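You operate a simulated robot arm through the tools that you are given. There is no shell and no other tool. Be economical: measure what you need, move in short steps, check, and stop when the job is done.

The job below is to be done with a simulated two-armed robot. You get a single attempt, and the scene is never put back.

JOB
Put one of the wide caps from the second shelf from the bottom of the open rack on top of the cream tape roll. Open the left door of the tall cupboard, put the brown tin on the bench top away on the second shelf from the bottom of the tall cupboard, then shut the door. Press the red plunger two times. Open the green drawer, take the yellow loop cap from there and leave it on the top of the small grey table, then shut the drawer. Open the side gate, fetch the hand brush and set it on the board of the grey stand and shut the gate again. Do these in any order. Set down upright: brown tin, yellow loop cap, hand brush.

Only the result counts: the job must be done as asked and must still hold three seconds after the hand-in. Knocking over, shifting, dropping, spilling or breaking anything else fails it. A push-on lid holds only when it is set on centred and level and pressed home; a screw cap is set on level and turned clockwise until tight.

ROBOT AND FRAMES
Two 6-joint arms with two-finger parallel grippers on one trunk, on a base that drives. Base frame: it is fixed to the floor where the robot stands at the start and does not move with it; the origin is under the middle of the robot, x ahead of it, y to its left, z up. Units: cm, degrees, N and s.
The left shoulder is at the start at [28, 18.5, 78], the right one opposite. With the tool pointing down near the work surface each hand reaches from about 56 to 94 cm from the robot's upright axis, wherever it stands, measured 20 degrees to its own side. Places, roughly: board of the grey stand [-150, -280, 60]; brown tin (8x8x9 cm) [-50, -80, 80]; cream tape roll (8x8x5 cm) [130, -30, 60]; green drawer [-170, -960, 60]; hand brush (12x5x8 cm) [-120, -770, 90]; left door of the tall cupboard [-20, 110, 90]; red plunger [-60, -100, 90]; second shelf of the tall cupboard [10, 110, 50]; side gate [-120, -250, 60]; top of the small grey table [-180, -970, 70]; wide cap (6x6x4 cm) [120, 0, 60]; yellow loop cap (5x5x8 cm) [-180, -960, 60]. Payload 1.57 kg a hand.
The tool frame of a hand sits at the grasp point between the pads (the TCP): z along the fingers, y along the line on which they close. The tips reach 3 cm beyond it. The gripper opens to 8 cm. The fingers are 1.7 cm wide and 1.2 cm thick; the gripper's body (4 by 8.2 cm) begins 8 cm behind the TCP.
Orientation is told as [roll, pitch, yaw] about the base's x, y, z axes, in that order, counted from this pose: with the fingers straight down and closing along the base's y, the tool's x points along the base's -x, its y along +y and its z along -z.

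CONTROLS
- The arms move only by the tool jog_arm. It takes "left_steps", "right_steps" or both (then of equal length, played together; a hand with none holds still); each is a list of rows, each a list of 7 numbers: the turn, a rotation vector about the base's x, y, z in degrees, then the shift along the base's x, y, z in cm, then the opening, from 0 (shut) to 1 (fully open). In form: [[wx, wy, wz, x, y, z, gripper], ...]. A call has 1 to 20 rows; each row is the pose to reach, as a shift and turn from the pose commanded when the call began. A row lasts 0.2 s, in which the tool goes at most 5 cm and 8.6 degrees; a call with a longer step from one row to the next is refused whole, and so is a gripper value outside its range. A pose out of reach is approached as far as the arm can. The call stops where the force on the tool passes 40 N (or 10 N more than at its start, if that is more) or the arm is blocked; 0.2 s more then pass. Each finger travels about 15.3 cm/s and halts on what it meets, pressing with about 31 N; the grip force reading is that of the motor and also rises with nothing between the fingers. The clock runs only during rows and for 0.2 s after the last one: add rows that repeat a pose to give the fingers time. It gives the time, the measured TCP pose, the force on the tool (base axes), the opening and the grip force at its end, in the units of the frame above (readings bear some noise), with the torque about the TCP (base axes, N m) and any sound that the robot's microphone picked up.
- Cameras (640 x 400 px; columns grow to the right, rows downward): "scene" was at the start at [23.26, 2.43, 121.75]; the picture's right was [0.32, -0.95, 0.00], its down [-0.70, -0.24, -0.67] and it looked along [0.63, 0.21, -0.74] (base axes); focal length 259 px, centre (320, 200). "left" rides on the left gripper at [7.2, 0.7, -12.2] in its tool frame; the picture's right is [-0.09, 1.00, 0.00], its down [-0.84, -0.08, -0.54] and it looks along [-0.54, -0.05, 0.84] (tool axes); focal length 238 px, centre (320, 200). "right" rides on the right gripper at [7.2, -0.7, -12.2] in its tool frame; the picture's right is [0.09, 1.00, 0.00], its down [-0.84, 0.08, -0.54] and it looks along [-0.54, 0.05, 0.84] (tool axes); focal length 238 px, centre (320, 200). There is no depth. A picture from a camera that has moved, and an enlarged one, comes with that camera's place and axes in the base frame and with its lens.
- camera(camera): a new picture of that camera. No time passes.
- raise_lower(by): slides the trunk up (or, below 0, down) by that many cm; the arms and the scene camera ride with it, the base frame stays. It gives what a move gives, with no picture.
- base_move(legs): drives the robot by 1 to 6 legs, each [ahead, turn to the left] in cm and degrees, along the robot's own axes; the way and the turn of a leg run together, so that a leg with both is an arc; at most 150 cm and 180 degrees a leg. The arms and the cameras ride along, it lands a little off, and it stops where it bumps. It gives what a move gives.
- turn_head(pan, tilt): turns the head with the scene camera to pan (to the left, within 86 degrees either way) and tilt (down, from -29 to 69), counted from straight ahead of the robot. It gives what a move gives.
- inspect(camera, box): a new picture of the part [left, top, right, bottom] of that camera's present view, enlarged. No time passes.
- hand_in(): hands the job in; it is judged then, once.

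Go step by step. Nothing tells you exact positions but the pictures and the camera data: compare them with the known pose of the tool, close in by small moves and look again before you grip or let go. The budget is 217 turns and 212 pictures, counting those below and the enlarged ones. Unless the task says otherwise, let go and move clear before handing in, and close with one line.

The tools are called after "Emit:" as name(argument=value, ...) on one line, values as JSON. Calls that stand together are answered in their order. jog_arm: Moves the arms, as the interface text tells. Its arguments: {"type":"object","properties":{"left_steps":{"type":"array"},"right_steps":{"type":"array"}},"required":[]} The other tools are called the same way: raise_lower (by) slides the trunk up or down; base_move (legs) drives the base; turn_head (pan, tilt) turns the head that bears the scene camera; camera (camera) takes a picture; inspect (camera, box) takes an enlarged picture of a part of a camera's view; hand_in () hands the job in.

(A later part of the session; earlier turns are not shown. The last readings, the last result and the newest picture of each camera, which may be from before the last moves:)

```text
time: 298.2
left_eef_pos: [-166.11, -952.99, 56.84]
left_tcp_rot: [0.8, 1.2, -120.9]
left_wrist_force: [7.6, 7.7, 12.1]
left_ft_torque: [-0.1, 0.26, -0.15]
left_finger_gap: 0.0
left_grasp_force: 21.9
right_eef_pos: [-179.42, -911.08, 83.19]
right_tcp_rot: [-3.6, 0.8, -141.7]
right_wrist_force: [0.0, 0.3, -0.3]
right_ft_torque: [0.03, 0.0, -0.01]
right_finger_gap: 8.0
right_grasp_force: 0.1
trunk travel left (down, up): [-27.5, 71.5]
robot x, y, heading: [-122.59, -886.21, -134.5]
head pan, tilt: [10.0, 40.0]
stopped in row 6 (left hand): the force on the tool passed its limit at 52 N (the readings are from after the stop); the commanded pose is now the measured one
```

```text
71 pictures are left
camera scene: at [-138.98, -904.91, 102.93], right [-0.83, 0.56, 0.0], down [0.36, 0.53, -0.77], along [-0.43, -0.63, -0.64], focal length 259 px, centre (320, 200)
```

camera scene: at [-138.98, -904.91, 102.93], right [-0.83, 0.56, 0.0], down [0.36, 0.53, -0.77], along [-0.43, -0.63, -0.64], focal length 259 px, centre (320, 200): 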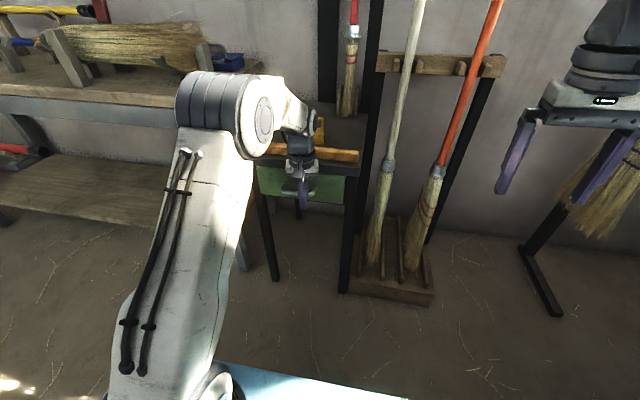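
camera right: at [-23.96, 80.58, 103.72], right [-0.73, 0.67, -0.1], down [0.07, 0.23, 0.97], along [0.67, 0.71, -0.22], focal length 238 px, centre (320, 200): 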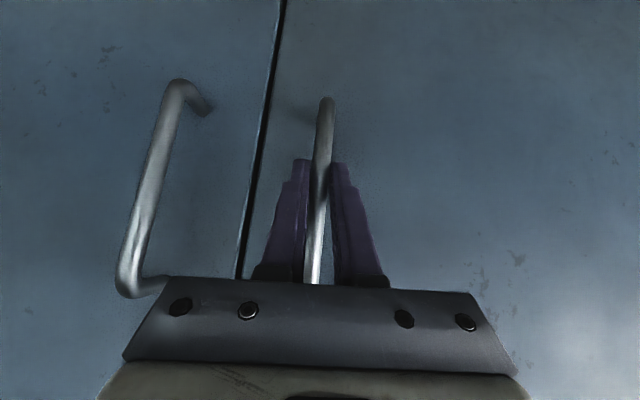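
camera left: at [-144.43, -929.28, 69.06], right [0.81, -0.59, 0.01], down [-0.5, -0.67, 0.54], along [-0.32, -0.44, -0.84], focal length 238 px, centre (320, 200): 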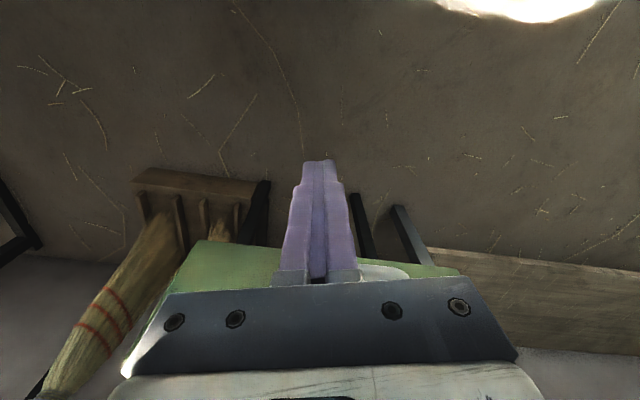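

Emit:
base_move(legs=[[-25, 0]])

Emit:
inspect(camera="scene", box=[230, 70, 400, 230])

```text
time: 300.1
left_eef_pos: [-148.51, -934.97, 56.75]
left_tcp_rot: [0.8, 1.1, -121.0]
left_wrist_force: [-0.6, 0.0, -0.7]
left_ft_torque: [0.01, 0.02, -0.03]
left_finger_gap: 0.0
left_grasp_force: 21.1
right_eef_pos: [-161.76, -892.94, 82.96]
right_tcp_rot: [-3.6, 0.8, -141.6]
right_wrist_force: [0.1, 1.0, 0.4]
right_ft_torque: [0.0, -0.01, 0.03]
right_finger_gap: 8.01
right_grasp_force: 0.0
trunk travel left (down, up): [-27.5, 71.5]
robot x, y, heading: [-105.17, -868.5, -134.5]
head pan, tilt: [10.0, 40.0]
```

```text
2.50 times, centred on (315, 150) of scene
camera zoom: at [-121.29, -886.79, 102.9], right [-0.82, 0.57, 0.0], down [0.36, 0.53, -0.77], along [-0.43, -0.63, -0.64], focal length 646 px, centre (332, 325)
```

zoom: 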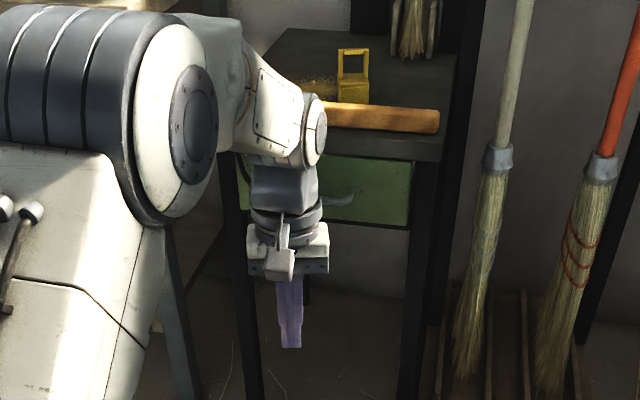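

The drawer is shut and the cap is fine. Now I'll raise the trunk and look right, at the black desk for the hand brush.

Emit:
raise_lower(by=36)

Emit:
turn_head(pan=-84, tilt=25)

Emit:
camera(camera="scene")

```text
time: 303.6
left_eef_pos: [-148.46, -934.9, 92.77]
left_tcp_rot: [0.8, 1.1, -121.0]
left_wrist_force: [-0.8, 0.1, 0.2]
left_ft_torque: [0.01, -0.02, 0.0]
left_finger_gap: 0.0
left_grasp_force: 21.3
right_eef_pos: [-161.77, -892.85, 118.93]
right_tcp_rot: [-3.6, 0.8, -141.6]
right_wrist_force: [0.9, 0.7, -0.9]
right_ft_torque: [0.01, 0.0, -0.01]
right_finger_gap: 7.99
right_grasp_force: 0.0
trunk travel left (down, up): [-63.5, 35.5]
robot x, y, heading: [-105.29, -868.06, -134.2]
head pan, tilt: [10.0, 40.0]
```

```text
time: 305.3
left_eef_pos: [-148.42, -934.97, 92.84]
left_tcp_rot: [0.8, 1.1, -121.0]
left_wrist_force: [0.4, 0.5, -0.1]
left_ft_torque: [-0.03, 0.0, 0.01]
left_finger_gap: 0.02
left_grasp_force: 21.3
right_eef_pos: [-161.81, -892.87, 118.97]
right_tcp_rot: [-3.5, 0.8, -141.7]
right_wrist_force: [-0.6, -0.6, 0.7]
right_ft_torque: [0.01, -0.02, 0.03]
right_finger_gap: 7.99
right_grasp_force: 0.0
trunk travel left (down, up): [-63.5, 35.5]
robot x, y, heading: [-104.88, -868.01, -134.4]
head pan, tilt: [-84.0, 25.0]
```

```text
69 pictures are left
camera scene: at [-123.72, -874.07, 141.23], right [0.62, 0.78, 0.0], down [0.33, -0.26, -0.91], along [-0.71, 0.56, -0.42], focal length 259 px, centre (320, 200)
```

scene: 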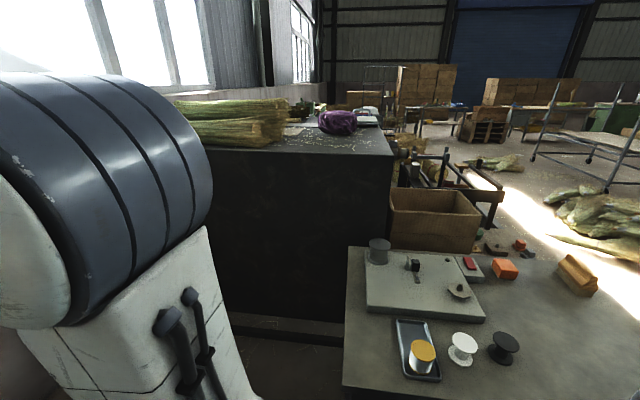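

Emit:
inspect(camera="scene", box=[380, 220, 620, 380])

```text
2.50 times, centred on (500, 300) of scene
camera zoom: at [-123.72, -874.07, 141.23], right [0.62, 0.78, 0.0], down [0.33, -0.26, -0.91], along [-0.71, 0.56, -0.42], focal length 646 px, centre (-130, -50)
```

zoom: 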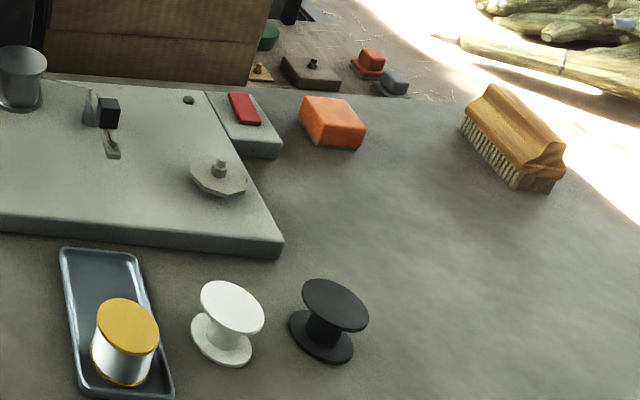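

The hand brush (wooden back, bristles down) is at about (-123,-779) near the desk's front edge, its length parallel to that edge. I'll back out and go round to face the desk front.

Emit:
raise_lower(by=12)

Emit:
base_move(legs=[[-114, 0], [0, -101], [54, 0], [0, 101]])

Emit:
turn_head(pan=-10, tilt=40)

Emit:
camera(camera="scene")

```text
time: 306.8
left_eef_pos: [-148.43, -934.98, 104.74]
left_tcp_rot: [0.9, 1.1, -120.9]
left_wrist_force: [0.9, 0.7, -0.2]
left_ft_torque: [0.01, -0.02, -0.03]
left_finger_gap: 0.02
left_grasp_force: 21.5
right_eef_pos: [-161.9, -892.92, 131.0]
right_tcp_rot: [-3.7, 0.8, -141.8]
right_wrist_force: [-0.6, 0.2, -0.2]
right_ft_torque: [0.0, 0.0, 0.03]
right_finger_gap: 8.01
right_grasp_force: 0.0
trunk travel left (down, up): [-75.5, 23.5]
robot x, y, heading: [-105.04, -868.61, -134.5]
head pan, tilt: [-84.0, 25.0]
```

```text
time: 323.8
left_eef_pos: [-99.59, -809.73, 104.78]
left_tcp_rot: [0.7, 1.0, -120.8]
left_wrist_force: [-0.1, 0.3, -0.8]
left_ft_torque: [0.0, 0.0, 0.01]
left_finger_gap: 0.02
left_grasp_force: 21.2
right_eef_pos: [-113.07, -767.7, 131.14]
right_tcp_rot: [-3.5, 0.8, -141.6]
right_wrist_force: [-0.2, -0.7, 0.8]
right_ft_torque: [-0.04, -0.02, -0.01]
right_finger_gap: 7.98
right_grasp_force: 0.0
trunk travel left (down, up): [-75.5, 23.5]
robot x, y, heading: [-56.67, -743.0, -134.1]
head pan, tilt: [-84.0, 25.0]
```

```text
time: 325.2
left_eef_pos: [-99.57, -809.72, 104.7]
left_tcp_rot: [0.8, 1.0, -120.9]
left_wrist_force: [-0.4, -0.2, 0.2]
left_ft_torque: [-0.01, -0.02, -0.03]
left_finger_gap: 0.0
left_grasp_force: 21.4
right_eef_pos: [-113.06, -767.65, 130.99]
right_tcp_rot: [-3.6, 0.7, -141.5]
right_wrist_force: [-0.3, -0.9, 0.3]
right_ft_torque: [0.01, -0.02, 0.02]
right_finger_gap: 8.0
right_grasp_force: 0.1
trunk travel left (down, up): [-75.5, 23.5]
robot x, y, heading: [-56.61, -742.95, -134.4]
head pan, tilt: [-10.0, 40.0]
```

```text
67 pictures are left
camera scene: at [-74.69, -759.43, 150.9], right [-0.58, 0.81, 0.0], down [0.52, 0.38, -0.77], along [-0.62, -0.45, -0.64], focal length 259 px, centre (320, 200)
```

scene: 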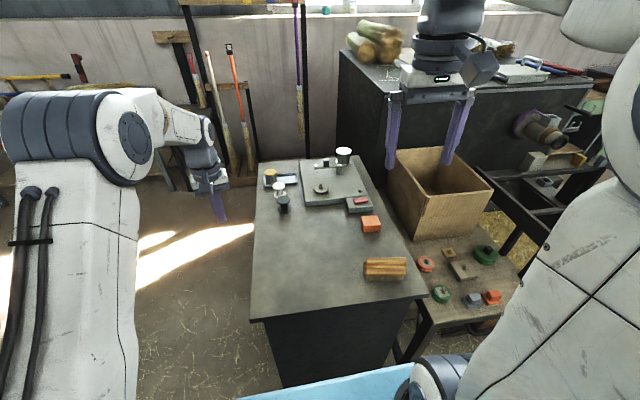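

The brush is centred near (-123,-770), z≈85.5, desk top ≈81.5. I'll turn the right gripper 90° and bring it above the brush.

Emit:
jog_arm(right_steps=[[0, 0, 8.5, -1, -0.3, -2, 1], [0, 0, 17, -2, -0.6, -4, 1], [0, 0, 25.5, -3, -0.9, -6, 1], [0, 0, 34, -4, -1.2, -8, 1], [0, 0, 42.5, -5, -1.5, -11, 1], [0, 0, 51, -6, -1.8, -14, 1], [0, 0, 59.5, -7, -2, -17, 1], [0, 0, 68, -8, -2.2, -20, 1], [0, 0, 76.5, -9, -2.4, -23, 1], [0, 0, 85, -10, -2.5, -26, 1], [0, 0, 90, -10, -2.5, -27, 1]])

Emit:
camera(camera="right")

Emit:
camera(camera="scene")

```text
time: 327.6
left_eef_pos: [-99.66, -809.62, 104.81]
left_tcp_rot: [0.9, 1.1, -120.9]
left_wrist_force: [0.4, -0.6, -0.4]
left_ft_torque: [0.02, -0.03, 0.01]
left_finger_gap: 0.02
left_grasp_force: 21.6
right_eef_pos: [-123.1, -770.15, 104.09]
right_tcp_rot: [-3.7, 0.9, -51.5]
right_wrist_force: [-0.3, -0.9, 0.7]
right_ft_torque: [-0.01, -0.02, -0.02]
right_finger_gap: 7.99
right_grasp_force: 0.0
trunk travel left (down, up): [-75.5, 23.5]
robot x, y, heading: [-56.33, -742.54, -134.0]
head pan, tilt: [-10.0, 40.0]
```

```text
66 pictures are left
camera right: at [-127.33, -764.52, 116.29], right [0.72, 0.69, -0.06], down [0.61, -0.59, 0.52], along [0.33, -0.41, -0.85], focal length 238 px, centre (320, 200)
```

right: 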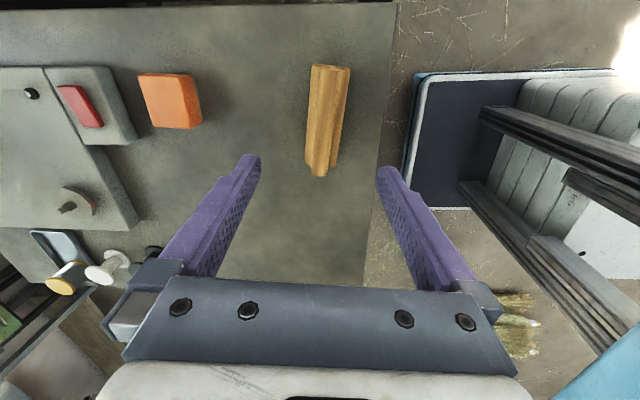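

```text
65 pictures are left
camera scene: at [-74.7, -759.44, 150.9], right [-0.58, 0.81, 0.0], down [0.52, 0.38, -0.77], along [-0.62, -0.45, -0.64], focal length 259 px, centre (320, 200)
```

scene: 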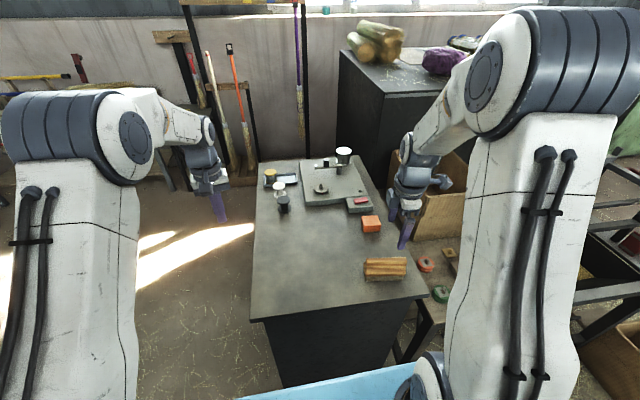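

Emit:
jog_arm(right_steps=[[0, 0, 2.5, -0.2, 0.2, -4.5, 1], [0, 0, 2.5, -0.2, 0.2, -9, 1], [0, 0, 2.5, -0.2, 0.2, -12, 1]])

Emit:
camera(camera="right")

Emit:
inspect(camera="scene", box=[340, 180, 460, 300])

```text
time: 328.4
left_eef_pos: [-99.56, -809.82, 104.71]
left_tcp_rot: [0.8, 1.1, -120.9]
left_wrist_force: [-0.2, 0.5, -0.1]
left_ft_torque: [-0.03, -0.02, -0.02]
left_finger_gap: 0.0
left_grasp_force: 21.4
right_eef_pos: [-123.35, -769.99, 91.98]
right_tcp_rot: [-3.4, 0.8, -49.0]
right_wrist_force: [0.0, -0.5, -0.1]
right_ft_torque: [0.01, -0.01, 0.03]
right_finger_gap: 8.0
right_grasp_force: 0.1
trunk travel left (down, up): [-75.5, 23.5]
robot x, y, heading: [-56.34, -742.73, -134.4]
head pan, tilt: [-10.0, 40.0]
```

```text
64 pictures are left
camera right: at [-127.78, -764.51, 104.28], right [0.69, 0.72, -0.06], down [0.64, -0.56, 0.52], along [0.34, -0.4, -0.85], focal length 238 px, centre (320, 200)
```

right: 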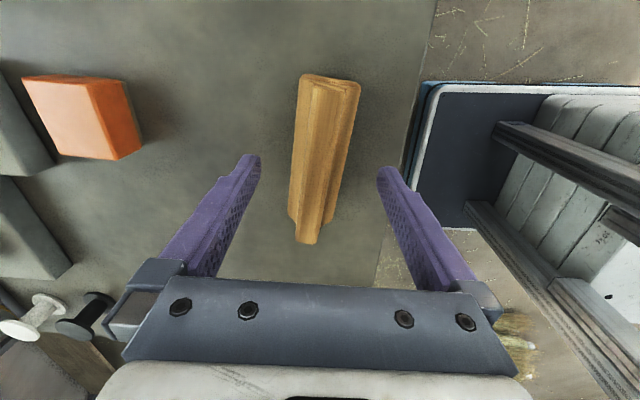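

```text
3.33 times, centred on (400, 240) of scene
camera zoom: at [-74.69, -759.43, 150.9], right [-0.58, 0.81, 0.0], down [0.52, 0.38, -0.77], along [-0.62, -0.45, -0.64], focal length 862 px, centre (53, 67)
```

zoom: 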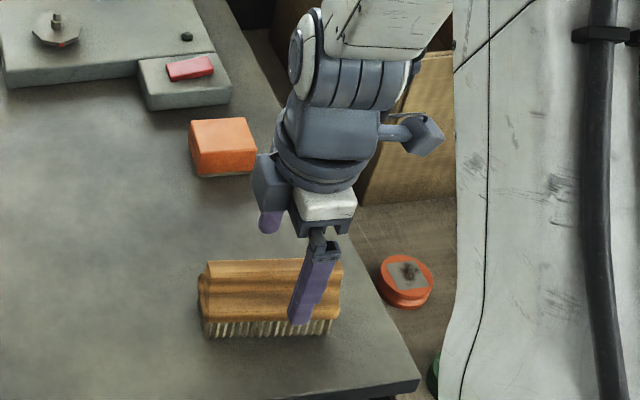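

Emit:
jog_arm(right_steps=[[0, 0, -5, -0.2, 0.2, -2.5, 1], [0, 0, -5, -0.2, 0.2, -5.2, 1], [0, 0, -5, -0.2, 0.2, -5.2, 0.7], [0, 0, -5, -0.2, 0.2, -5.2, 0.5]])

Emit:
camera(camera="right")

```text
time: 329.4
left_eef_pos: [-99.65, -809.8, 104.69]
left_tcp_rot: [0.9, 1.1, -120.9]
left_wrist_force: [-0.5, -1.4, 0.4]
left_ft_torque: [0.04, 0.02, -0.02]
left_finger_gap: 0.0
left_grasp_force: 21.0
right_eef_pos: [-123.44, -769.71, 86.78]
right_tcp_rot: [-3.6, 0.8, -54.2]
right_wrist_force: [-0.1, 1.1, 1.3]
right_ft_torque: [0.1, -0.03, 0.0]
right_finger_gap: 4.14
right_grasp_force: 31.2
trunk travel left (down, up): [-75.5, 23.5]
robot x, y, heading: [-56.34, -742.88, -134.3]
head pan, tilt: [-10.0, 40.0]
```

```text
62 pictures are left
camera right: at [-127.47, -763.88, 99.13], right [0.75, 0.66, -0.06], down [0.58, -0.62, 0.52], along [0.31, -0.43, -0.85], focal length 238 px, centre (320, 200)
```

right: 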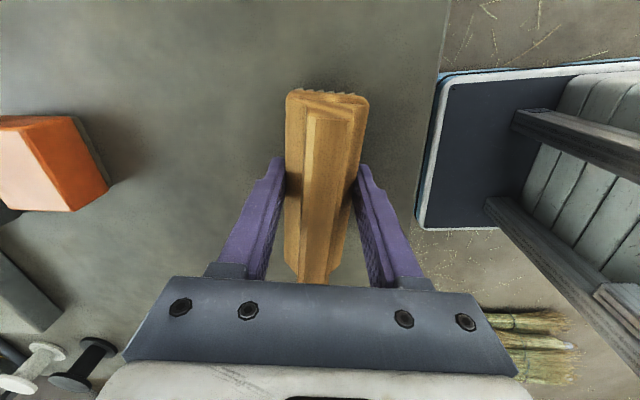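

Brush gripped across its wooden back. Lifting.

Emit:
jog_arm(right_steps=[[0, 0, 0, 0, 0, 1.5, 0.45], [0, 0, 0, 0, 0, 5, 0.45], [0, 0, 0, 0, 0, 9.5, 0.45], [0, 0, 0, 0, 0, 14, 0.45], [0, 0, 0, 1, 1, 18, 0.45], [0, 0, 0, 3, 3, 21, 0.45]])

Emit:
camera(camera="scene")

```text
time: 330.8
left_eef_pos: [-99.61, -809.67, 104.75]
left_tcp_rot: [0.8, 1.2, -120.8]
left_wrist_force: [-0.5, 0.5, -0.1]
left_ft_torque: [0.01, 0.0, -0.01]
left_finger_gap: 0.0
left_grasp_force: 21.4
right_eef_pos: [-120.45, -766.75, 107.84]
right_tcp_rot: [-3.5, 0.7, -54.1]
right_wrist_force: [0.4, 0.1, -1.5]
right_ft_torque: [0.0, -0.03, 0.0]
right_finger_gap: 4.12
right_grasp_force: 30.3
trunk travel left (down, up): [-75.5, 23.5]
robot x, y, heading: [-56.26, -742.87, -134.5]
head pan, tilt: [-10.0, 40.0]
```

```text
61 pictures are left
camera scene: at [-74.72, -759.46, 150.89], right [-0.58, 0.81, 0.0], down [0.52, 0.38, -0.77], along [-0.62, -0.45, -0.64], focal length 259 px, centre (320, 200)
```

scene: 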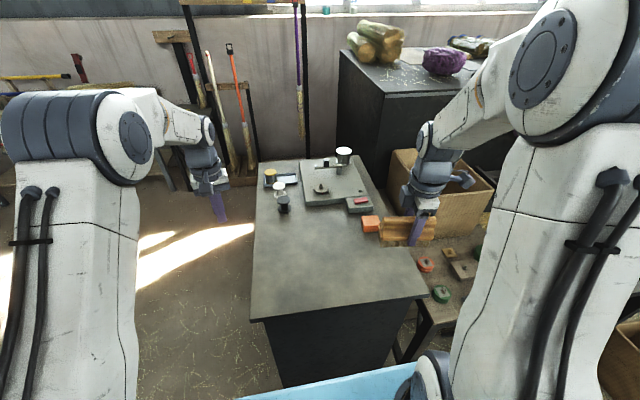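

The brush is held. I'll drive back the way I came, toward the grey stand.

Emit:
base_move(legs=[[-100, 0], [0, -162.6], [113, 0]])

Emit:
turn_head(pan=10, tilt=25)

Emit:
camera(camera="scene")

```text
time: 348.0
left_eef_pos: [83.43, -493.47, 104.81]
left_tcp_rot: [0.8, 1.1, 77.2]
left_wrist_force: [-0.1, -0.2, 0.3]
left_ft_torque: [0.0, -0.03, 0.0]
left_finger_gap: 0.01
left_grasp_force: 21.4
right_eef_pos: [116.57, -527.79, 107.69]
right_tcp_rot: [-3.7, 0.7, 143.9]
right_wrist_force: [-0.2, 0.2, -1.4]
right_ft_torque: [-0.01, -0.03, 0.01]
right_finger_gap: 4.14
right_grasp_force: 30.9
trunk travel left (down, up): [-75.5, 23.5]
robot x, y, heading: [62.85, -570.46, 63.9]
head pan, tilt: [-10.0, 40.0]
```

```text
time: 348.8
left_eef_pos: [83.37, -493.51, 104.78]
left_tcp_rot: [0.8, 1.1, 77.2]
left_wrist_force: [0.7, -0.2, -0.2]
left_ft_torque: [0.02, 0.0, 0.01]
left_finger_gap: 0.0
left_grasp_force: 21.1
right_eef_pos: [116.5, -527.74, 107.86]
right_tcp_rot: [-3.5, 0.9, 144.0]
right_wrist_force: [0.5, 0.0, -0.1]
right_ft_torque: [-0.01, 0.02, 0.01]
right_finger_gap: 4.13
right_grasp_force: 31.0
trunk travel left (down, up): [-75.5, 23.5]
robot x, y, heading: [62.67, -570.31, 64.0]
head pan, tilt: [10.0, 25.0]
```

```text
60 pictures are left
camera scene: at [72.39, -547.21, 153.22], right [0.96, -0.28, 0.0], down [-0.12, -0.41, -0.91], along [0.25, 0.87, -0.42], focal length 259 px, centre (320, 200)
```

scene: 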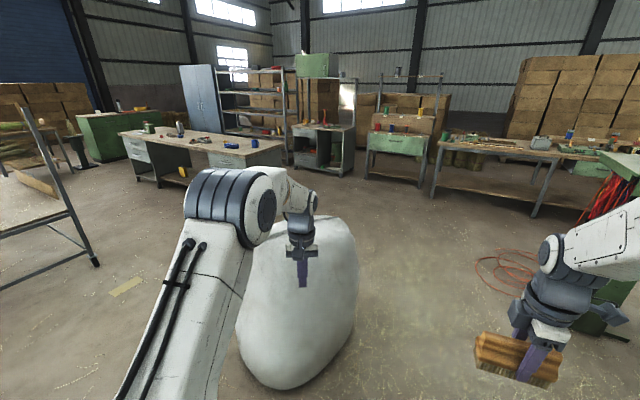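

Emit:
base_move(legs=[[0, 49.1], [109, 0], [0, -13.7], [86, 0], [86, 0]])

Emit:
turn_head(pan=40, tilt=25)

Emit:
camera(camera="scene")

```text
time: 365.8
left_eef_pos: [-36.82, -227.15, 104.76]
left_tcp_rot: [0.8, 1.1, 112.8]
left_wrist_force: [0.2, -0.2, 0.6]
left_ft_torque: [0.02, -0.03, -0.01]
left_finger_gap: 0.0
left_grasp_force: 21.0
right_eef_pos: [10.11, -235.74, 107.82]
right_tcp_rot: [-3.6, 0.9, 179.5]
right_wrist_force: [0.0, -0.5, -0.7]
right_ft_torque: [0.0, 0.02, -0.02]
right_finger_gap: 4.14
right_grasp_force: 31.4
trunk travel left (down, up): [-75.5, 23.5]
robot x, y, heading: [-8.66, -301.64, 99.0]
head pan, tilt: [10.0, 25.0]
```

```text
time: 366.7
left_eef_pos: [-36.87, -227.13, 104.82]
left_tcp_rot: [0.8, 1.0, 112.7]
left_wrist_force: [-0.3, 0.4, 0.0]
left_ft_torque: [-0.03, -0.03, 0.01]
left_finger_gap: 0.0
left_grasp_force: 21.4
right_eef_pos: [10.18, -235.78, 107.8]
right_tcp_rot: [-3.5, 0.8, 179.6]
right_wrist_force: [-0.1, 0.1, -1.5]
right_ft_torque: [-0.02, 0.0, 0.02]
right_finger_gap: 4.11
right_grasp_force: 31.2
trunk travel left (down, up): [-75.5, 23.5]
robot x, y, heading: [-8.64, -301.61, 99.1]
head pan, tilt: [40.0, 25.0]
```

```text
59 pictures are left
camera scene: at [-18.52, -279.77, 153.23], right [0.65, 0.76, 0.0], down [0.32, -0.28, -0.91], along [-0.69, 0.59, -0.42], focal length 259 px, centre (320, 200)
```

scene: 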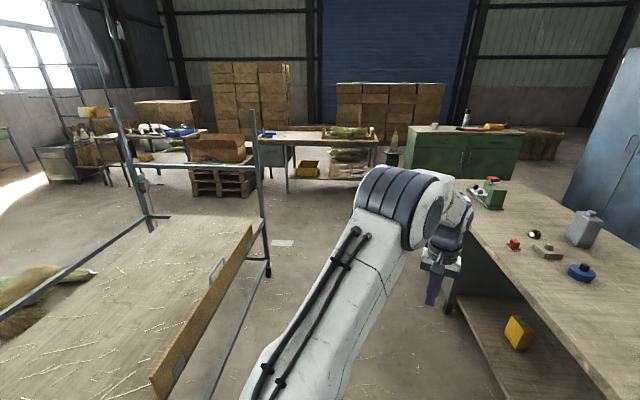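

Emit:
inspect(camera="scene", box=[130, 200, 290, 400])

```text
2.00 times, centred on (210, 300) of scene
camera zoom: at [-18.52, -279.77, 153.23], right [0.65, 0.76, 0.0], down [0.32, -0.28, -0.91], along [-0.69, 0.59, -0.42], focal length 517 px, centre (540, 0)
```

zoom: 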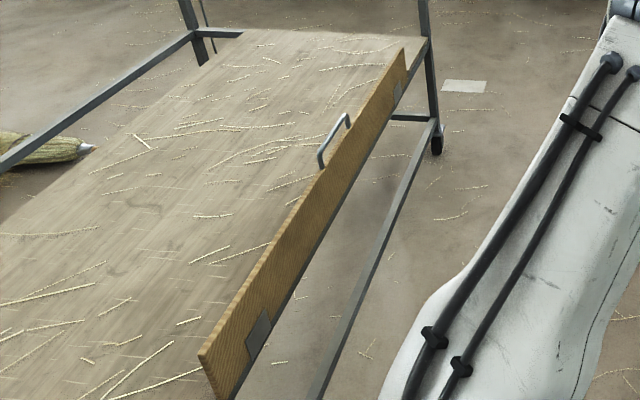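

The gate is a low flap with a D-handle on top, handle near (-119,-254). I'll park in the aisle facing it, so the left hand can tip it open while the right places the brush.

Emit:
base_move(legs=[[0, 26.3], [134, 0], [0, 99.6]])

Emit:
turn_head(pan=0, tilt=45)

Emit:
camera(camera="scene")

```text
time: 378.9
left_eef_pos: [-130.57, -260.33, 104.69]
left_tcp_rot: [0.7, 1.1, -120.5]
left_wrist_force: [0.3, -0.2, -0.6]
left_ft_torque: [0.01, -0.02, 0.01]
left_finger_gap: 0.0
left_grasp_force: 21.6
right_eef_pos: [-151.67, -217.52, 107.79]
right_tcp_rot: [-3.5, 0.8, -53.6]
right_wrist_force: [-0.4, -0.1, -1.2]
right_ft_torque: [0.02, -0.04, -0.01]
right_finger_gap: 4.12
right_grasp_force: 31.3
trunk travel left (down, up): [-75.5, 23.5]
robot x, y, heading: [-87.71, -193.25, -133.9]
head pan, tilt: [40.0, 25.0]
```

```text
time: 380.0
left_eef_pos: [-130.5, -260.35, 104.79]
left_tcp_rot: [0.8, 1.1, -120.5]
left_wrist_force: [0.6, 0.2, 0.3]
left_ft_torque: [-0.02, 0.0, 0.01]
left_finger_gap: 0.0
left_grasp_force: 21.3
right_eef_pos: [-151.66, -217.46, 107.89]
right_tcp_rot: [-3.6, 0.8, -53.8]
right_wrist_force: [1.4, 0.6, -1.2]
right_ft_torque: [-0.02, 0.0, -0.02]
right_finger_gap: 4.15
right_grasp_force: 30.3
trunk travel left (down, up): [-75.5, 23.5]
robot x, y, heading: [-87.6, -193.65, -133.9]
head pan, tilt: [0.0, 45.0]
```

```text
57 pictures are left
camera scene: at [-104.65, -210.74, 150.17], right [-0.72, 0.69, 0.0], down [0.49, 0.51, -0.71], along [-0.49, -0.51, -0.71], focal length 259 px, centre (320, 200)
```

scene: 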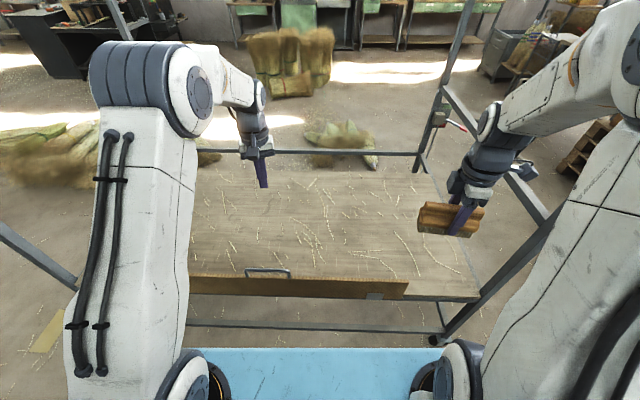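

The deck is at z≈60, the gate's handle bar at about d=-265.6, s=92.5, z≈74.5. I'll lower the trunk, turn the left gripper across the bar and move above it.

Emit:
raise_lower(by=-16)

Emit:
jog_arm(left_steps=[[0, 0, -8, 1, 0.8, 0, 0.2], [0, 0, -16, 2, 1.6, 0, 0.43], [0, 0, -24, 3, 2.4, 0, 0.43], [0, 0, -32, 4, 3.2, 0, 0.43], [0, 0, -40, 5, 4, 0, 0.43], [0, 0, -48, 6, 5, 0, 0.43], [0, 0, -56, 7, 6, 0, 0.43], [0, 0, -64, 8.1, 7.1, 0, 0.43], [0, 0, -72, 8.1, 7.1, 0, 0.43], [0, 0, -80, 8.1, 7.1, 0, 0.43], [0, 0, -88, 8.1, 7.1, 0, 0.43], [0, 0, -96, 8.1, 7.1, 0, 0.43], [0, 0, -104.5, 8.1, 7.1, -1, 0.43]])

Emit:
camera(camera="left")

Emit:
camera(camera="scene")

```text
time: 381.9
left_eef_pos: [-130.48, -260.35, 88.69]
left_tcp_rot: [0.8, 1.0, -120.5]
left_wrist_force: [0.0, 0.7, 0.0]
left_ft_torque: [-0.02, 0.01, -0.02]
left_finger_gap: 0.0
left_grasp_force: 21.1
right_eef_pos: [-151.59, -217.38, 91.88]
right_tcp_rot: [-3.7, 0.9, -53.7]
right_wrist_force: [0.4, -0.5, -1.2]
right_ft_torque: [0.04, -0.01, 0.0]
right_finger_gap: 4.15
right_grasp_force: 31.3
trunk travel left (down, up): [-59.5, 39.5]
robot x, y, heading: [-87.65, -193.35, -134.0]
head pan, tilt: [0.0, 45.0]
```

```text
time: 384.6
left_eef_pos: [-122.43, -253.21, 87.73]
left_tcp_rot: [0.7, 1.1, 134.8]
left_wrist_force: [-0.3, -0.5, 0.6]
left_ft_torque: [-0.01, 0.02, 0.02]
left_finger_gap: 3.44
left_grasp_force: 0.1
right_eef_pos: [-151.52, -217.41, 91.83]
right_tcp_rot: [-3.6, 0.8, -53.6]
right_wrist_force: [-0.4, 0.4, -1.1]
right_ft_torque: [0.02, 0.02, 0.01]
right_finger_gap: 4.11
right_grasp_force: 30.9
trunk travel left (down, up): [-59.5, 39.5]
robot x, y, heading: [-87.81, -193.37, -133.8]
head pan, tilt: [0.0, 45.0]
```

```text
56 pictures are left
camera left: at [-117.93, -258.61, 100.14], right [-0.77, -0.64, 0.01], down [-0.54, 0.66, 0.52], along [-0.34, 0.4, -0.85], focal length 238 px, centre (320, 200)
```

left: 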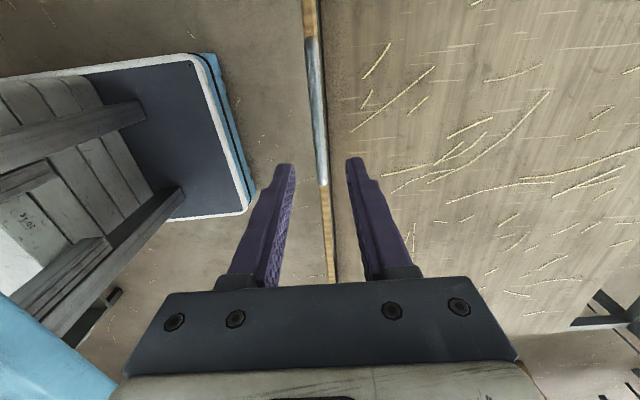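

```text
55 pictures are left
camera scene: at [-104.64, -210.73, 134.17], right [-0.72, 0.69, 0.0], down [0.49, 0.51, -0.71], along [-0.49, -0.51, -0.71], focal length 259 px, centre (320, 200)
```

scene: 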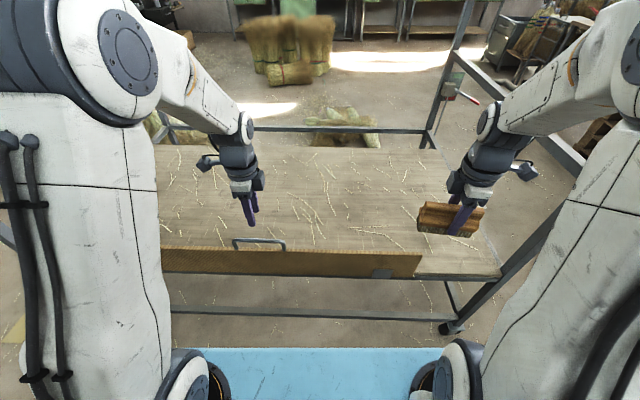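

Emit:
jog_arm(left_steps=[[0, 0, 0, 0, 0, -4, 0.43], [0, 0, 0, 0, 0, -8, 0.43], [0, 0, 0, 0, 0, -10, 0.43], [0, 0, 0, 0, 0, -11.8, 0.43]])

Emit:
camera(camera="left")

Emit:
inspect(camera="scene", box=[190, 150, 320, 280])

```text
time: 385.6
left_eef_pos: [-122.45, -253.29, 75.94]
left_tcp_rot: [0.8, 1.1, 135.0]
left_wrist_force: [-0.5, -0.5, 0.6]
left_ft_torque: [0.02, 0.01, 0.04]
left_finger_gap: 3.43
left_grasp_force: 0.1
right_eef_pos: [-151.66, -217.41, 91.76]
right_tcp_rot: [-3.6, 0.7, -53.7]
right_wrist_force: [1.0, 0.4, -1.1]
right_ft_torque: [0.01, 0.01, 0.01]
right_finger_gap: 4.12
right_grasp_force: 30.9
trunk travel left (down, up): [-59.5, 39.5]
robot x, y, heading: [-87.61, -193.43, -133.7]
head pan, tilt: [0.0, 45.0]
```

```text
54 pictures are left
camera left: at [-118.0, -258.61, 88.32], right [-0.77, -0.64, 0.01], down [-0.54, 0.66, 0.52], along [-0.34, 0.4, -0.85], focal length 238 px, centre (320, 200)
```

left: 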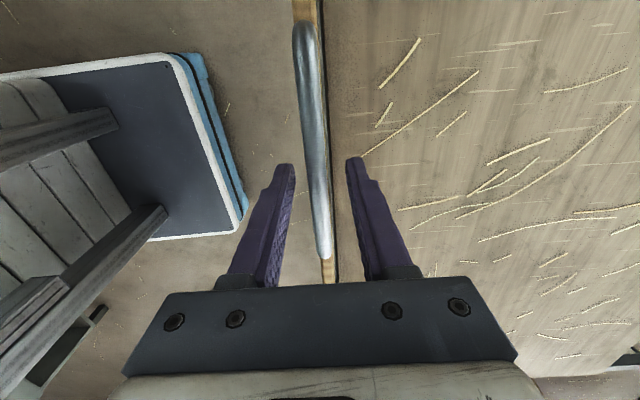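

```text
3.08 times, centred on (255, 215) of scene
camera zoom: at [-104.64, -210.72, 134.17], right [-0.72, 0.69, 0.0], down [0.49, 0.51, -0.71], along [-0.49, -0.51, -0.71], focal length 796 px, centre (520, 154)
```

zoom: 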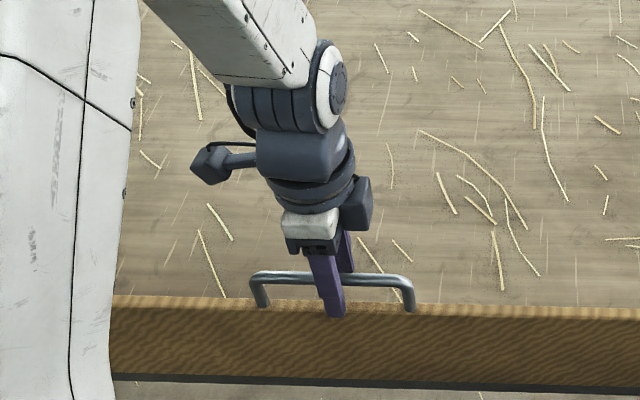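

Fingers straddle the bar. I'll grip it and tip the gate outward along its arc.

Emit:
jog_arm(left_steps=[[0, 0, 0, 0, 0, 0, 0.2], [0, 0, 0, 0, 0, 0, 0], [0, 0, 0, 0, 0, 0, 0], [0, 0, 0, 1, 1, 0, 0], [0, 0, 0, 1.9, 1.9, -0.25, 0], [0, 0, 0, 2.8, 2.8, -0.5, 0], [0, 0, 0, 3.75, 3.75, -0.95, 0], [0, 0, 0, 4.6, 4.6, -1.5, 0], [0, 0, 0, 5.5, 5.5, -2.1, 0]])

Emit:
camera(camera="scene")

```text
time: 387.6
left_eef_pos: [-116.93, -247.56, 73.92]
left_tcp_rot: [0.6, 1.2, 135.0]
left_wrist_force: [6.8, 10.1, 22.0]
left_ft_torque: [-0.02, -0.03, -0.4]
left_finger_gap: 1.17
left_grasp_force: 28.6
right_eef_pos: [-151.52, -217.37, 91.92]
right_tcp_rot: [-3.6, 0.8, -53.7]
right_wrist_force: [-0.1, 0.3, -1.3]
right_ft_torque: [0.01, 0.0, -0.02]
right_finger_gap: 4.12
right_grasp_force: 30.8
trunk travel left (down, up): [-59.5, 39.5]
robot x, y, heading: [-87.77, -193.36, -134.0]
head pan, tilt: [0.0, 45.0]
```

```text
52 pictures are left
camera scene: at [-104.59, -210.63, 134.2], right [-0.72, 0.69, 0.0], down [0.49, 0.51, -0.71], along [-0.49, -0.51, -0.71], focal length 259 px, centre (320, 200)
```

scene: 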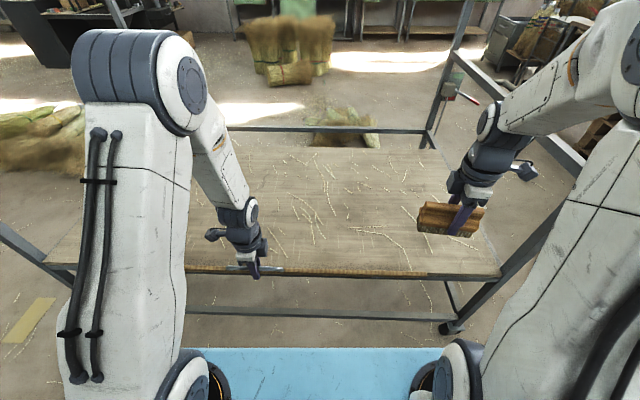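

Emit:
jog_arm(left_steps=[[0, 0, 0, 0.9, 0.9, -0.3, 0], [0, 0, 0, 1.77, 1.77, -0.9, 0], [0, 0, 0, 2.6, 2.6, -1.8, 0], [0, 0, 0, 3.46, 3.46, -2.9, 0], [0, 0, 0, 4.2, 4.2, -4, 0], [0, 0, 0, 4.9, 4.9, -5.2, 0]])

Emit:
camera(camera="scene")

```text
time: 389.1
left_eef_pos: [-113.61, -243.88, 71.15]
left_tcp_rot: [-0.9, -0.3, 135.1]
left_wrist_force: [8.5, -18.6, -11.9]
left_ft_torque: [-0.1, -0.06, -0.46]
left_finger_gap: 1.17
left_grasp_force: 29.1
left hand out of reach, approached as far as the arm can: row 4, 5, 6
right_eef_pos: [-151.61, -217.53, 91.81]
right_tcp_rot: [-3.4, 0.8, -53.6]
right_wrist_force: [0.2, 0.6, -1.4]
right_ft_torque: [0.04, -0.01, 0.0]
right_finger_gap: 4.11
right_grasp_force: 31.4
trunk travel left (down, up): [-59.5, 39.5]
robot x, y, heading: [-87.9, -193.44, -133.8]
head pan, tilt: [0.0, 45.0]
```

```text
51 pictures are left
camera scene: at [-104.62, -210.84, 134.16], right [-0.72, 0.69, 0.0], down [0.49, 0.51, -0.71], along [-0.49, -0.51, -0.71], focal length 259 px, centre (320, 200)
```

scene: 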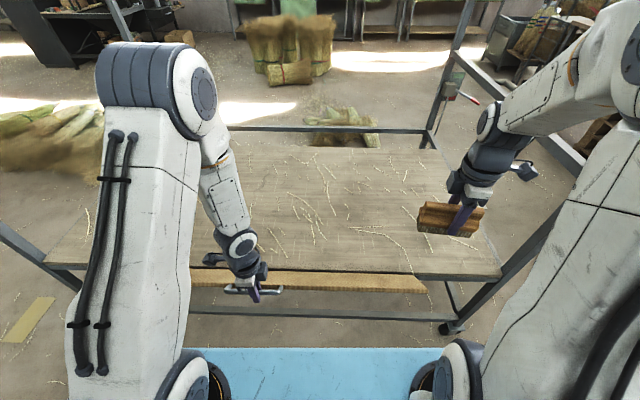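

The gate is tipped well open and held by the left hand. I'll carry the brush over the board with the right hand.

Emit:
jog_arm(right_steps=[[0, 0, 0, -2.2, -3.7, 0, 0.45], [0, 0, 0, -4.4, -7.5, 0, 0.45], [0, 0, 0, -6.6, -11.2, 0, 0.45], [0, 0, 0, -8.8, -15, -2, 0.45], [0, 0, 0, -11, -18.7, -5, 0.45], [0, 0, 0, -11, -18.7, -9.5, 0.45], [0, 0, 0, -11, -18.7, -14, 0.45], [0, 0, 0, -11, -18.7, -18, 0.45]])

Emit:
camera(camera="right")

Emit:
camera(camera="scene")

```text
refused: row 5 steps farther than a row can; nothing moved
```

```text
50 pictures are left
camera right: at [-155.63, -211.72, 104.1], right [0.75, 0.66, -0.06], down [0.59, -0.61, 0.52], along [0.31, -0.43, -0.85], focal length 238 px, centre (320, 200)
```

right: 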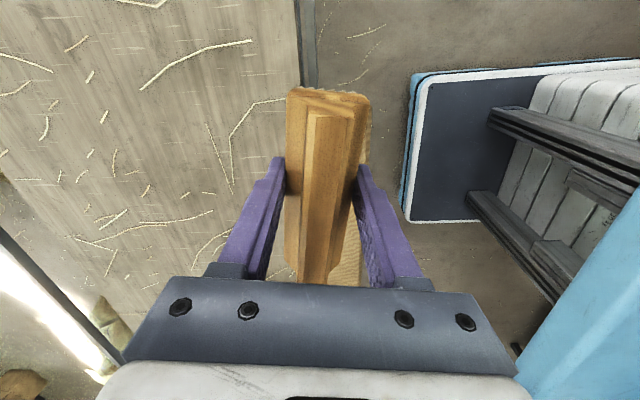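

```text
49 pictures are left
camera scene: at [-104.62, -210.84, 134.16], right [-0.72, 0.69, 0.0], down [0.49, 0.51, -0.71], along [-0.49, -0.51, -0.71], focal length 259 px, centre (320, 200)
```

scene: 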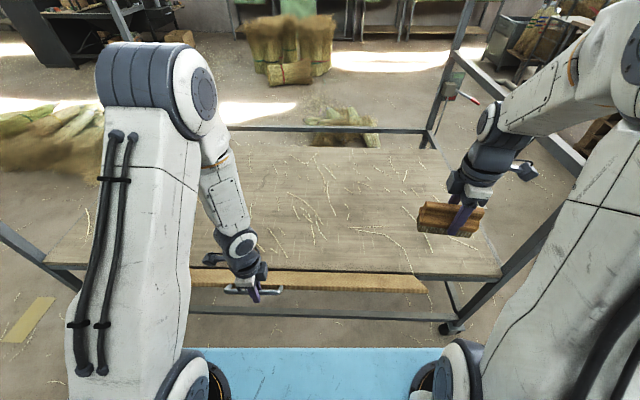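

Emit:
jog_arm(right_steps=[[0, 0, 0, -2, -3.6, 0, 0.45], [0, 0, 0, -4, -7.2, 0, 0.45], [0, 0, 0, -6, -10.8, 0, 0.45], [0, 0, 0, -8, -14.4, -1, 0.45], [0, 0, 0, -10, -17.5, -3, 0.45], [0, 0, 0, -11, -18.7, -7, 0.45], [0, 0, 0, -11, -18.7, -11.5, 0.45], [0, 0, 0, -11, -18.7, -16, 0.45], [0, 0, 0, -11, -18.7, -19, 0.45]])

Emit:
camera(camera="right")

Emit:
camera(camera="scene")

```text
time: 391.1
left_eef_pos: [-113.59, -243.85, 71.15]
left_tcp_rot: [-0.8, -0.4, 134.9]
left_wrist_force: [8.6, -8.6, -3.4]
left_ft_torque: [-0.16, -0.25, -0.42]
left_finger_gap: 1.17
left_grasp_force: 29.2
right_eef_pos: [-162.72, -236.14, 72.77]
right_tcp_rot: [-3.7, 0.8, -53.8]
right_wrist_force: [-0.2, 0.1, -1.2]
right_ft_torque: [0.0, 0.04, -0.03]
right_finger_gap: 4.13
right_grasp_force: 30.8
trunk travel left (down, up): [-59.5, 39.5]
robot x, y, heading: [-87.86, -193.06, -133.9]
head pan, tilt: [0.0, 45.0]
```

```text
48 pictures are left
camera right: at [-166.67, -230.38, 85.05], right [0.75, 0.66, -0.06], down [0.59, -0.61, 0.52], along [0.31, -0.43, -0.85], focal length 238 px, centre (320, 200)
```

right: 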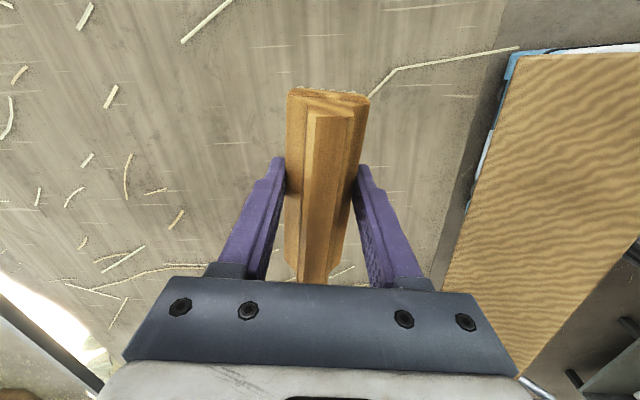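

```text
47 pictures are left
camera scene: at [-104.6, -210.79, 134.17], right [-0.72, 0.69, 0.0], down [0.49, 0.51, -0.71], along [-0.49, -0.51, -0.71], focal length 259 px, centre (320, 200)
```

scene: 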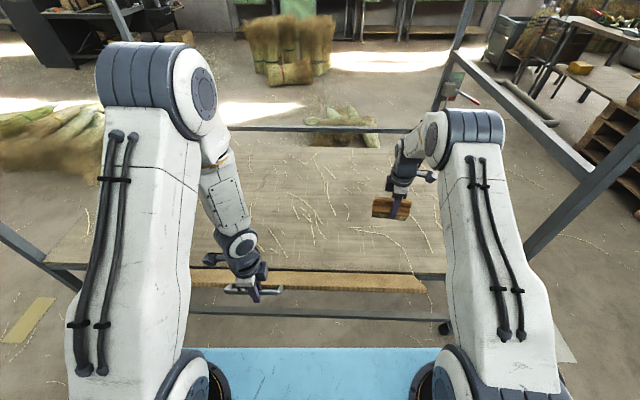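

Emit:
jog_arm(right_steps=[[0, 0, 0, 0, 0, -2.5, 0.45], [0, 0, 0, 0, 0, -5, 0.45], [0, 0, 0, 0, 0, -5.8, 0.45], [0, 0, 0, 0, 0, -6.5, 0.45]])

```text
time: 392.1
left_eef_pos: [-113.65, -243.87, 71.17]
left_tcp_rot: [-0.9, -0.4, 135.0]
left_wrist_force: [9.7, -4.9, -1.1]
left_ft_torque: [-0.03, -0.08, -0.41]
left_finger_gap: 1.17
left_grasp_force: 29.1
right_eef_pos: [-162.53, -236.16, 66.28]
right_tcp_rot: [-3.6, 0.8, -53.8]
right_wrist_force: [-0.3, -0.5, -1.2]
right_ft_torque: [0.0, -0.02, 0.0]
right_finger_gap: 4.13
right_grasp_force: 31.3
trunk travel left (down, up): [-59.5, 39.5]
robot x, y, heading: [-87.31, -193.37, -133.9]
head pan, tilt: [0.0, 45.0]
```

Emit:
jog_arm(right_steps=[[0, 0, 0, 0, 0, -0.5, 0.45], [0, 0, 0, 0, 0, -1, 0.45], [0, 0, 0, 0, 0, -1.4, 0.45]])

Emit:
camera(camera="right")

Emit:
inspect(camera="scene", box=[340, 150, 460, 250])

```text
time: 392.9
left_eef_pos: [-113.61, -243.91, 71.17]
left_tcp_rot: [-0.8, -0.3, 135.0]
left_wrist_force: [7.3, -2.6, -0.1]
left_ft_torque: [0.01, -0.1, -0.4]
left_finger_gap: 1.16
left_grasp_force: 29.3
right_eef_pos: [-162.6, -236.35, 64.89]
right_tcp_rot: [-3.6, 0.8, -53.6]
right_wrist_force: [0.6, -0.9, -1.0]
right_ft_torque: [-0.02, -0.05, 0.03]
right_finger_gap: 4.12
right_grasp_force: 31.2
trunk travel left (down, up): [-59.5, 39.5]
robot x, y, heading: [-87.76, -193.31, -133.6]
head pan, tilt: [0.0, 45.0]
```

```text
46 pictures are left
camera right: at [-166.63, -230.36, 77.22], right [0.75, 0.66, -0.06], down [0.59, -0.61, 0.52], along [0.31, -0.43, -0.85], focal length 238 px, centre (320, 200)
```

right: 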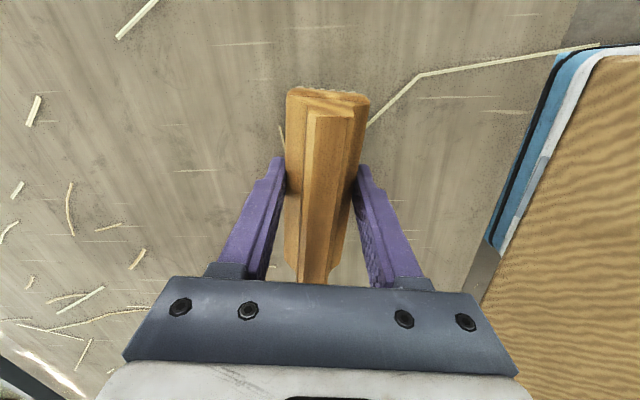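

```text
4.00 times, centred on (400, 200) of scene
camera zoom: at [-104.6, -210.77, 134.17], right [-0.72, 0.69, 0.0], down [0.49, 0.51, -0.71], along [-0.49, -0.51, -0.71], focal length 1034 px, centre (0, 200)
```

zoom: 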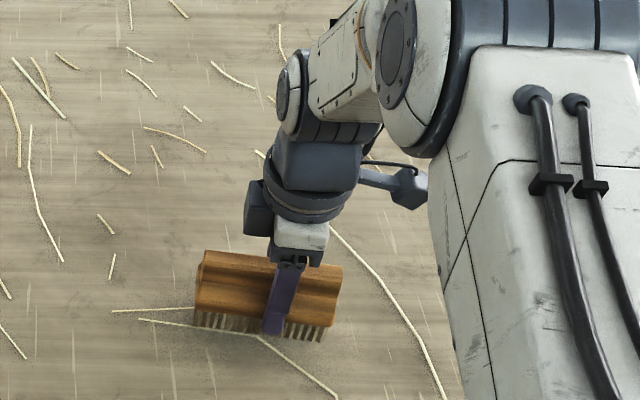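

Emit:
jog_arm(right_steps=[[0, 0, 0, 0, 0, -0.4, 0.45], [0, 0, 0, 0, 0, -0.8, 0.45], [0, 0, 0, 0, 0, -1.2, 0.45]])

```text
time: 393.6
left_eef_pos: [-113.64, -243.65, 71.28]
left_tcp_rot: [-0.7, -0.3, 135.0]
left_wrist_force: [5.7, -1.9, 0.1]
left_ft_torque: [0.0, -0.06, -0.4]
left_finger_gap: 1.16
left_grasp_force: 29.1
right_eef_pos: [-162.69, -236.19, 63.69]
right_tcp_rot: [-3.6, 0.8, -53.7]
right_wrist_force: [-0.1, 0.5, -0.6]
right_ft_torque: [0.0, 0.02, -0.02]
right_finger_gap: 4.11
right_grasp_force: 31.1
trunk travel left (down, up): [-59.5, 39.5]
robot x, y, heading: [-87.4, -193.15, -133.8]
head pan, tilt: [0.0, 45.0]
```

Emit:
jog_arm(right_steps=[[0, 0, 0, 0, 0, -0.4, 0.45], [0, 0, 0, 0, 0, -0.8, 0.45], [0, 0, 0, 0, 0, -1.2, 0.45]])

Emit:
inspect(camera="scene", box=[340, 150, 460, 250])

```text
time: 394.4
left_eef_pos: [-113.7, -243.87, 71.28]
left_tcp_rot: [-0.6, -0.3, 135.0]
left_wrist_force: [0.2, -5.3, -7.3]
left_ft_torque: [-0.43, -0.4, -0.39]
left_finger_gap: 1.19
left_grasp_force: 29.6
right_eef_pos: [-162.65, -236.27, 62.85]
right_tcp_rot: [-3.7, 0.8, -53.7]
right_wrist_force: [5.4, 4.0, 23.9]
right_ft_torque: [0.37, -0.82, 0.05]
right_finger_gap: 4.12
right_grasp_force: 31.1
trunk travel left (down, up): [-59.5, 39.5]
robot x, y, heading: [-87.64, -193.31, -133.9]
head pan, tilt: [0.0, 45.0]
```

```text
4.00 times, centred on (400, 200) of scene
camera zoom: at [-104.52, -210.73, 134.23], right [-0.72, 0.69, 0.0], down [0.49, 0.51, -0.71], along [-0.49, -0.51, -0.71], focal length 1034 px, centre (0, 200)
```

zoom: 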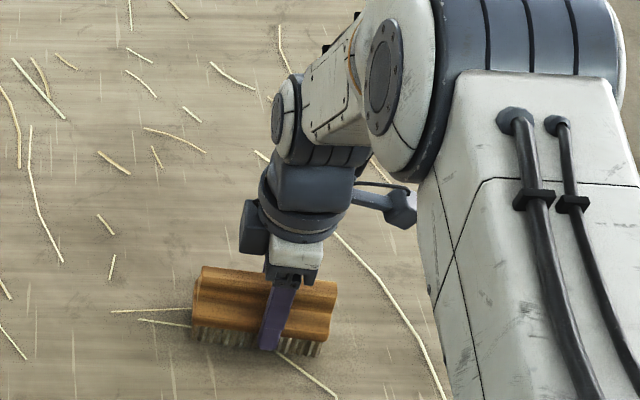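

Contact with the board (24 N). I'll release the brush and lift the right hand clear.

Emit:
jog_arm(right_steps=[[0, 0, 0, 0, 0, 0.4, 0.5], [0, 0, 0, 0, 0, 0.4, 0.7], [0, 0, 0, 0, 0, 0.4, 0.9], [0, 0, 0, 0, 0, 0.4, 1], [0, 0, 0, 0, 0, 3, 1], [0, 0, 0, 0, 0, 7.5, 1], [0, 0, 0, 0, 0, 12, 1], [0, 0, 0, 0, 0, 16, 1], [0, 0, 0, 2, 3.5, 19, 1], [0, 0, 0, 4, 7.5, 19, 1], [0, 0, 0, 6, 11, 19, 1]])

Emit:
camera(camera="scene")

```text
refused: row 9 steps farther than a row can; nothing moved
```

```text
43 pictures are left
camera scene: at [-104.52, -210.73, 134.23], right [-0.72, 0.69, 0.0], down [0.49, 0.51, -0.71], along [-0.49, -0.51, -0.71], focal length 259 px, centre (320, 200)
```

scene: 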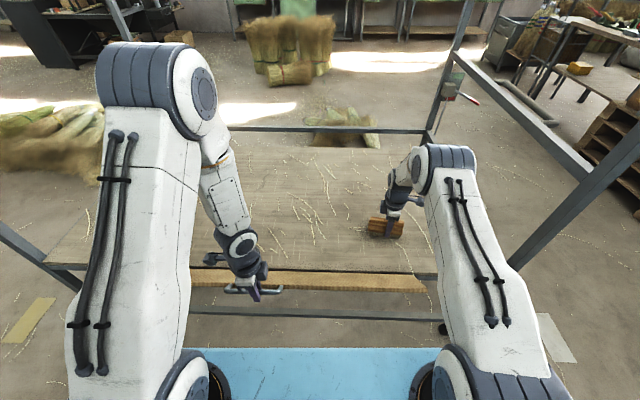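

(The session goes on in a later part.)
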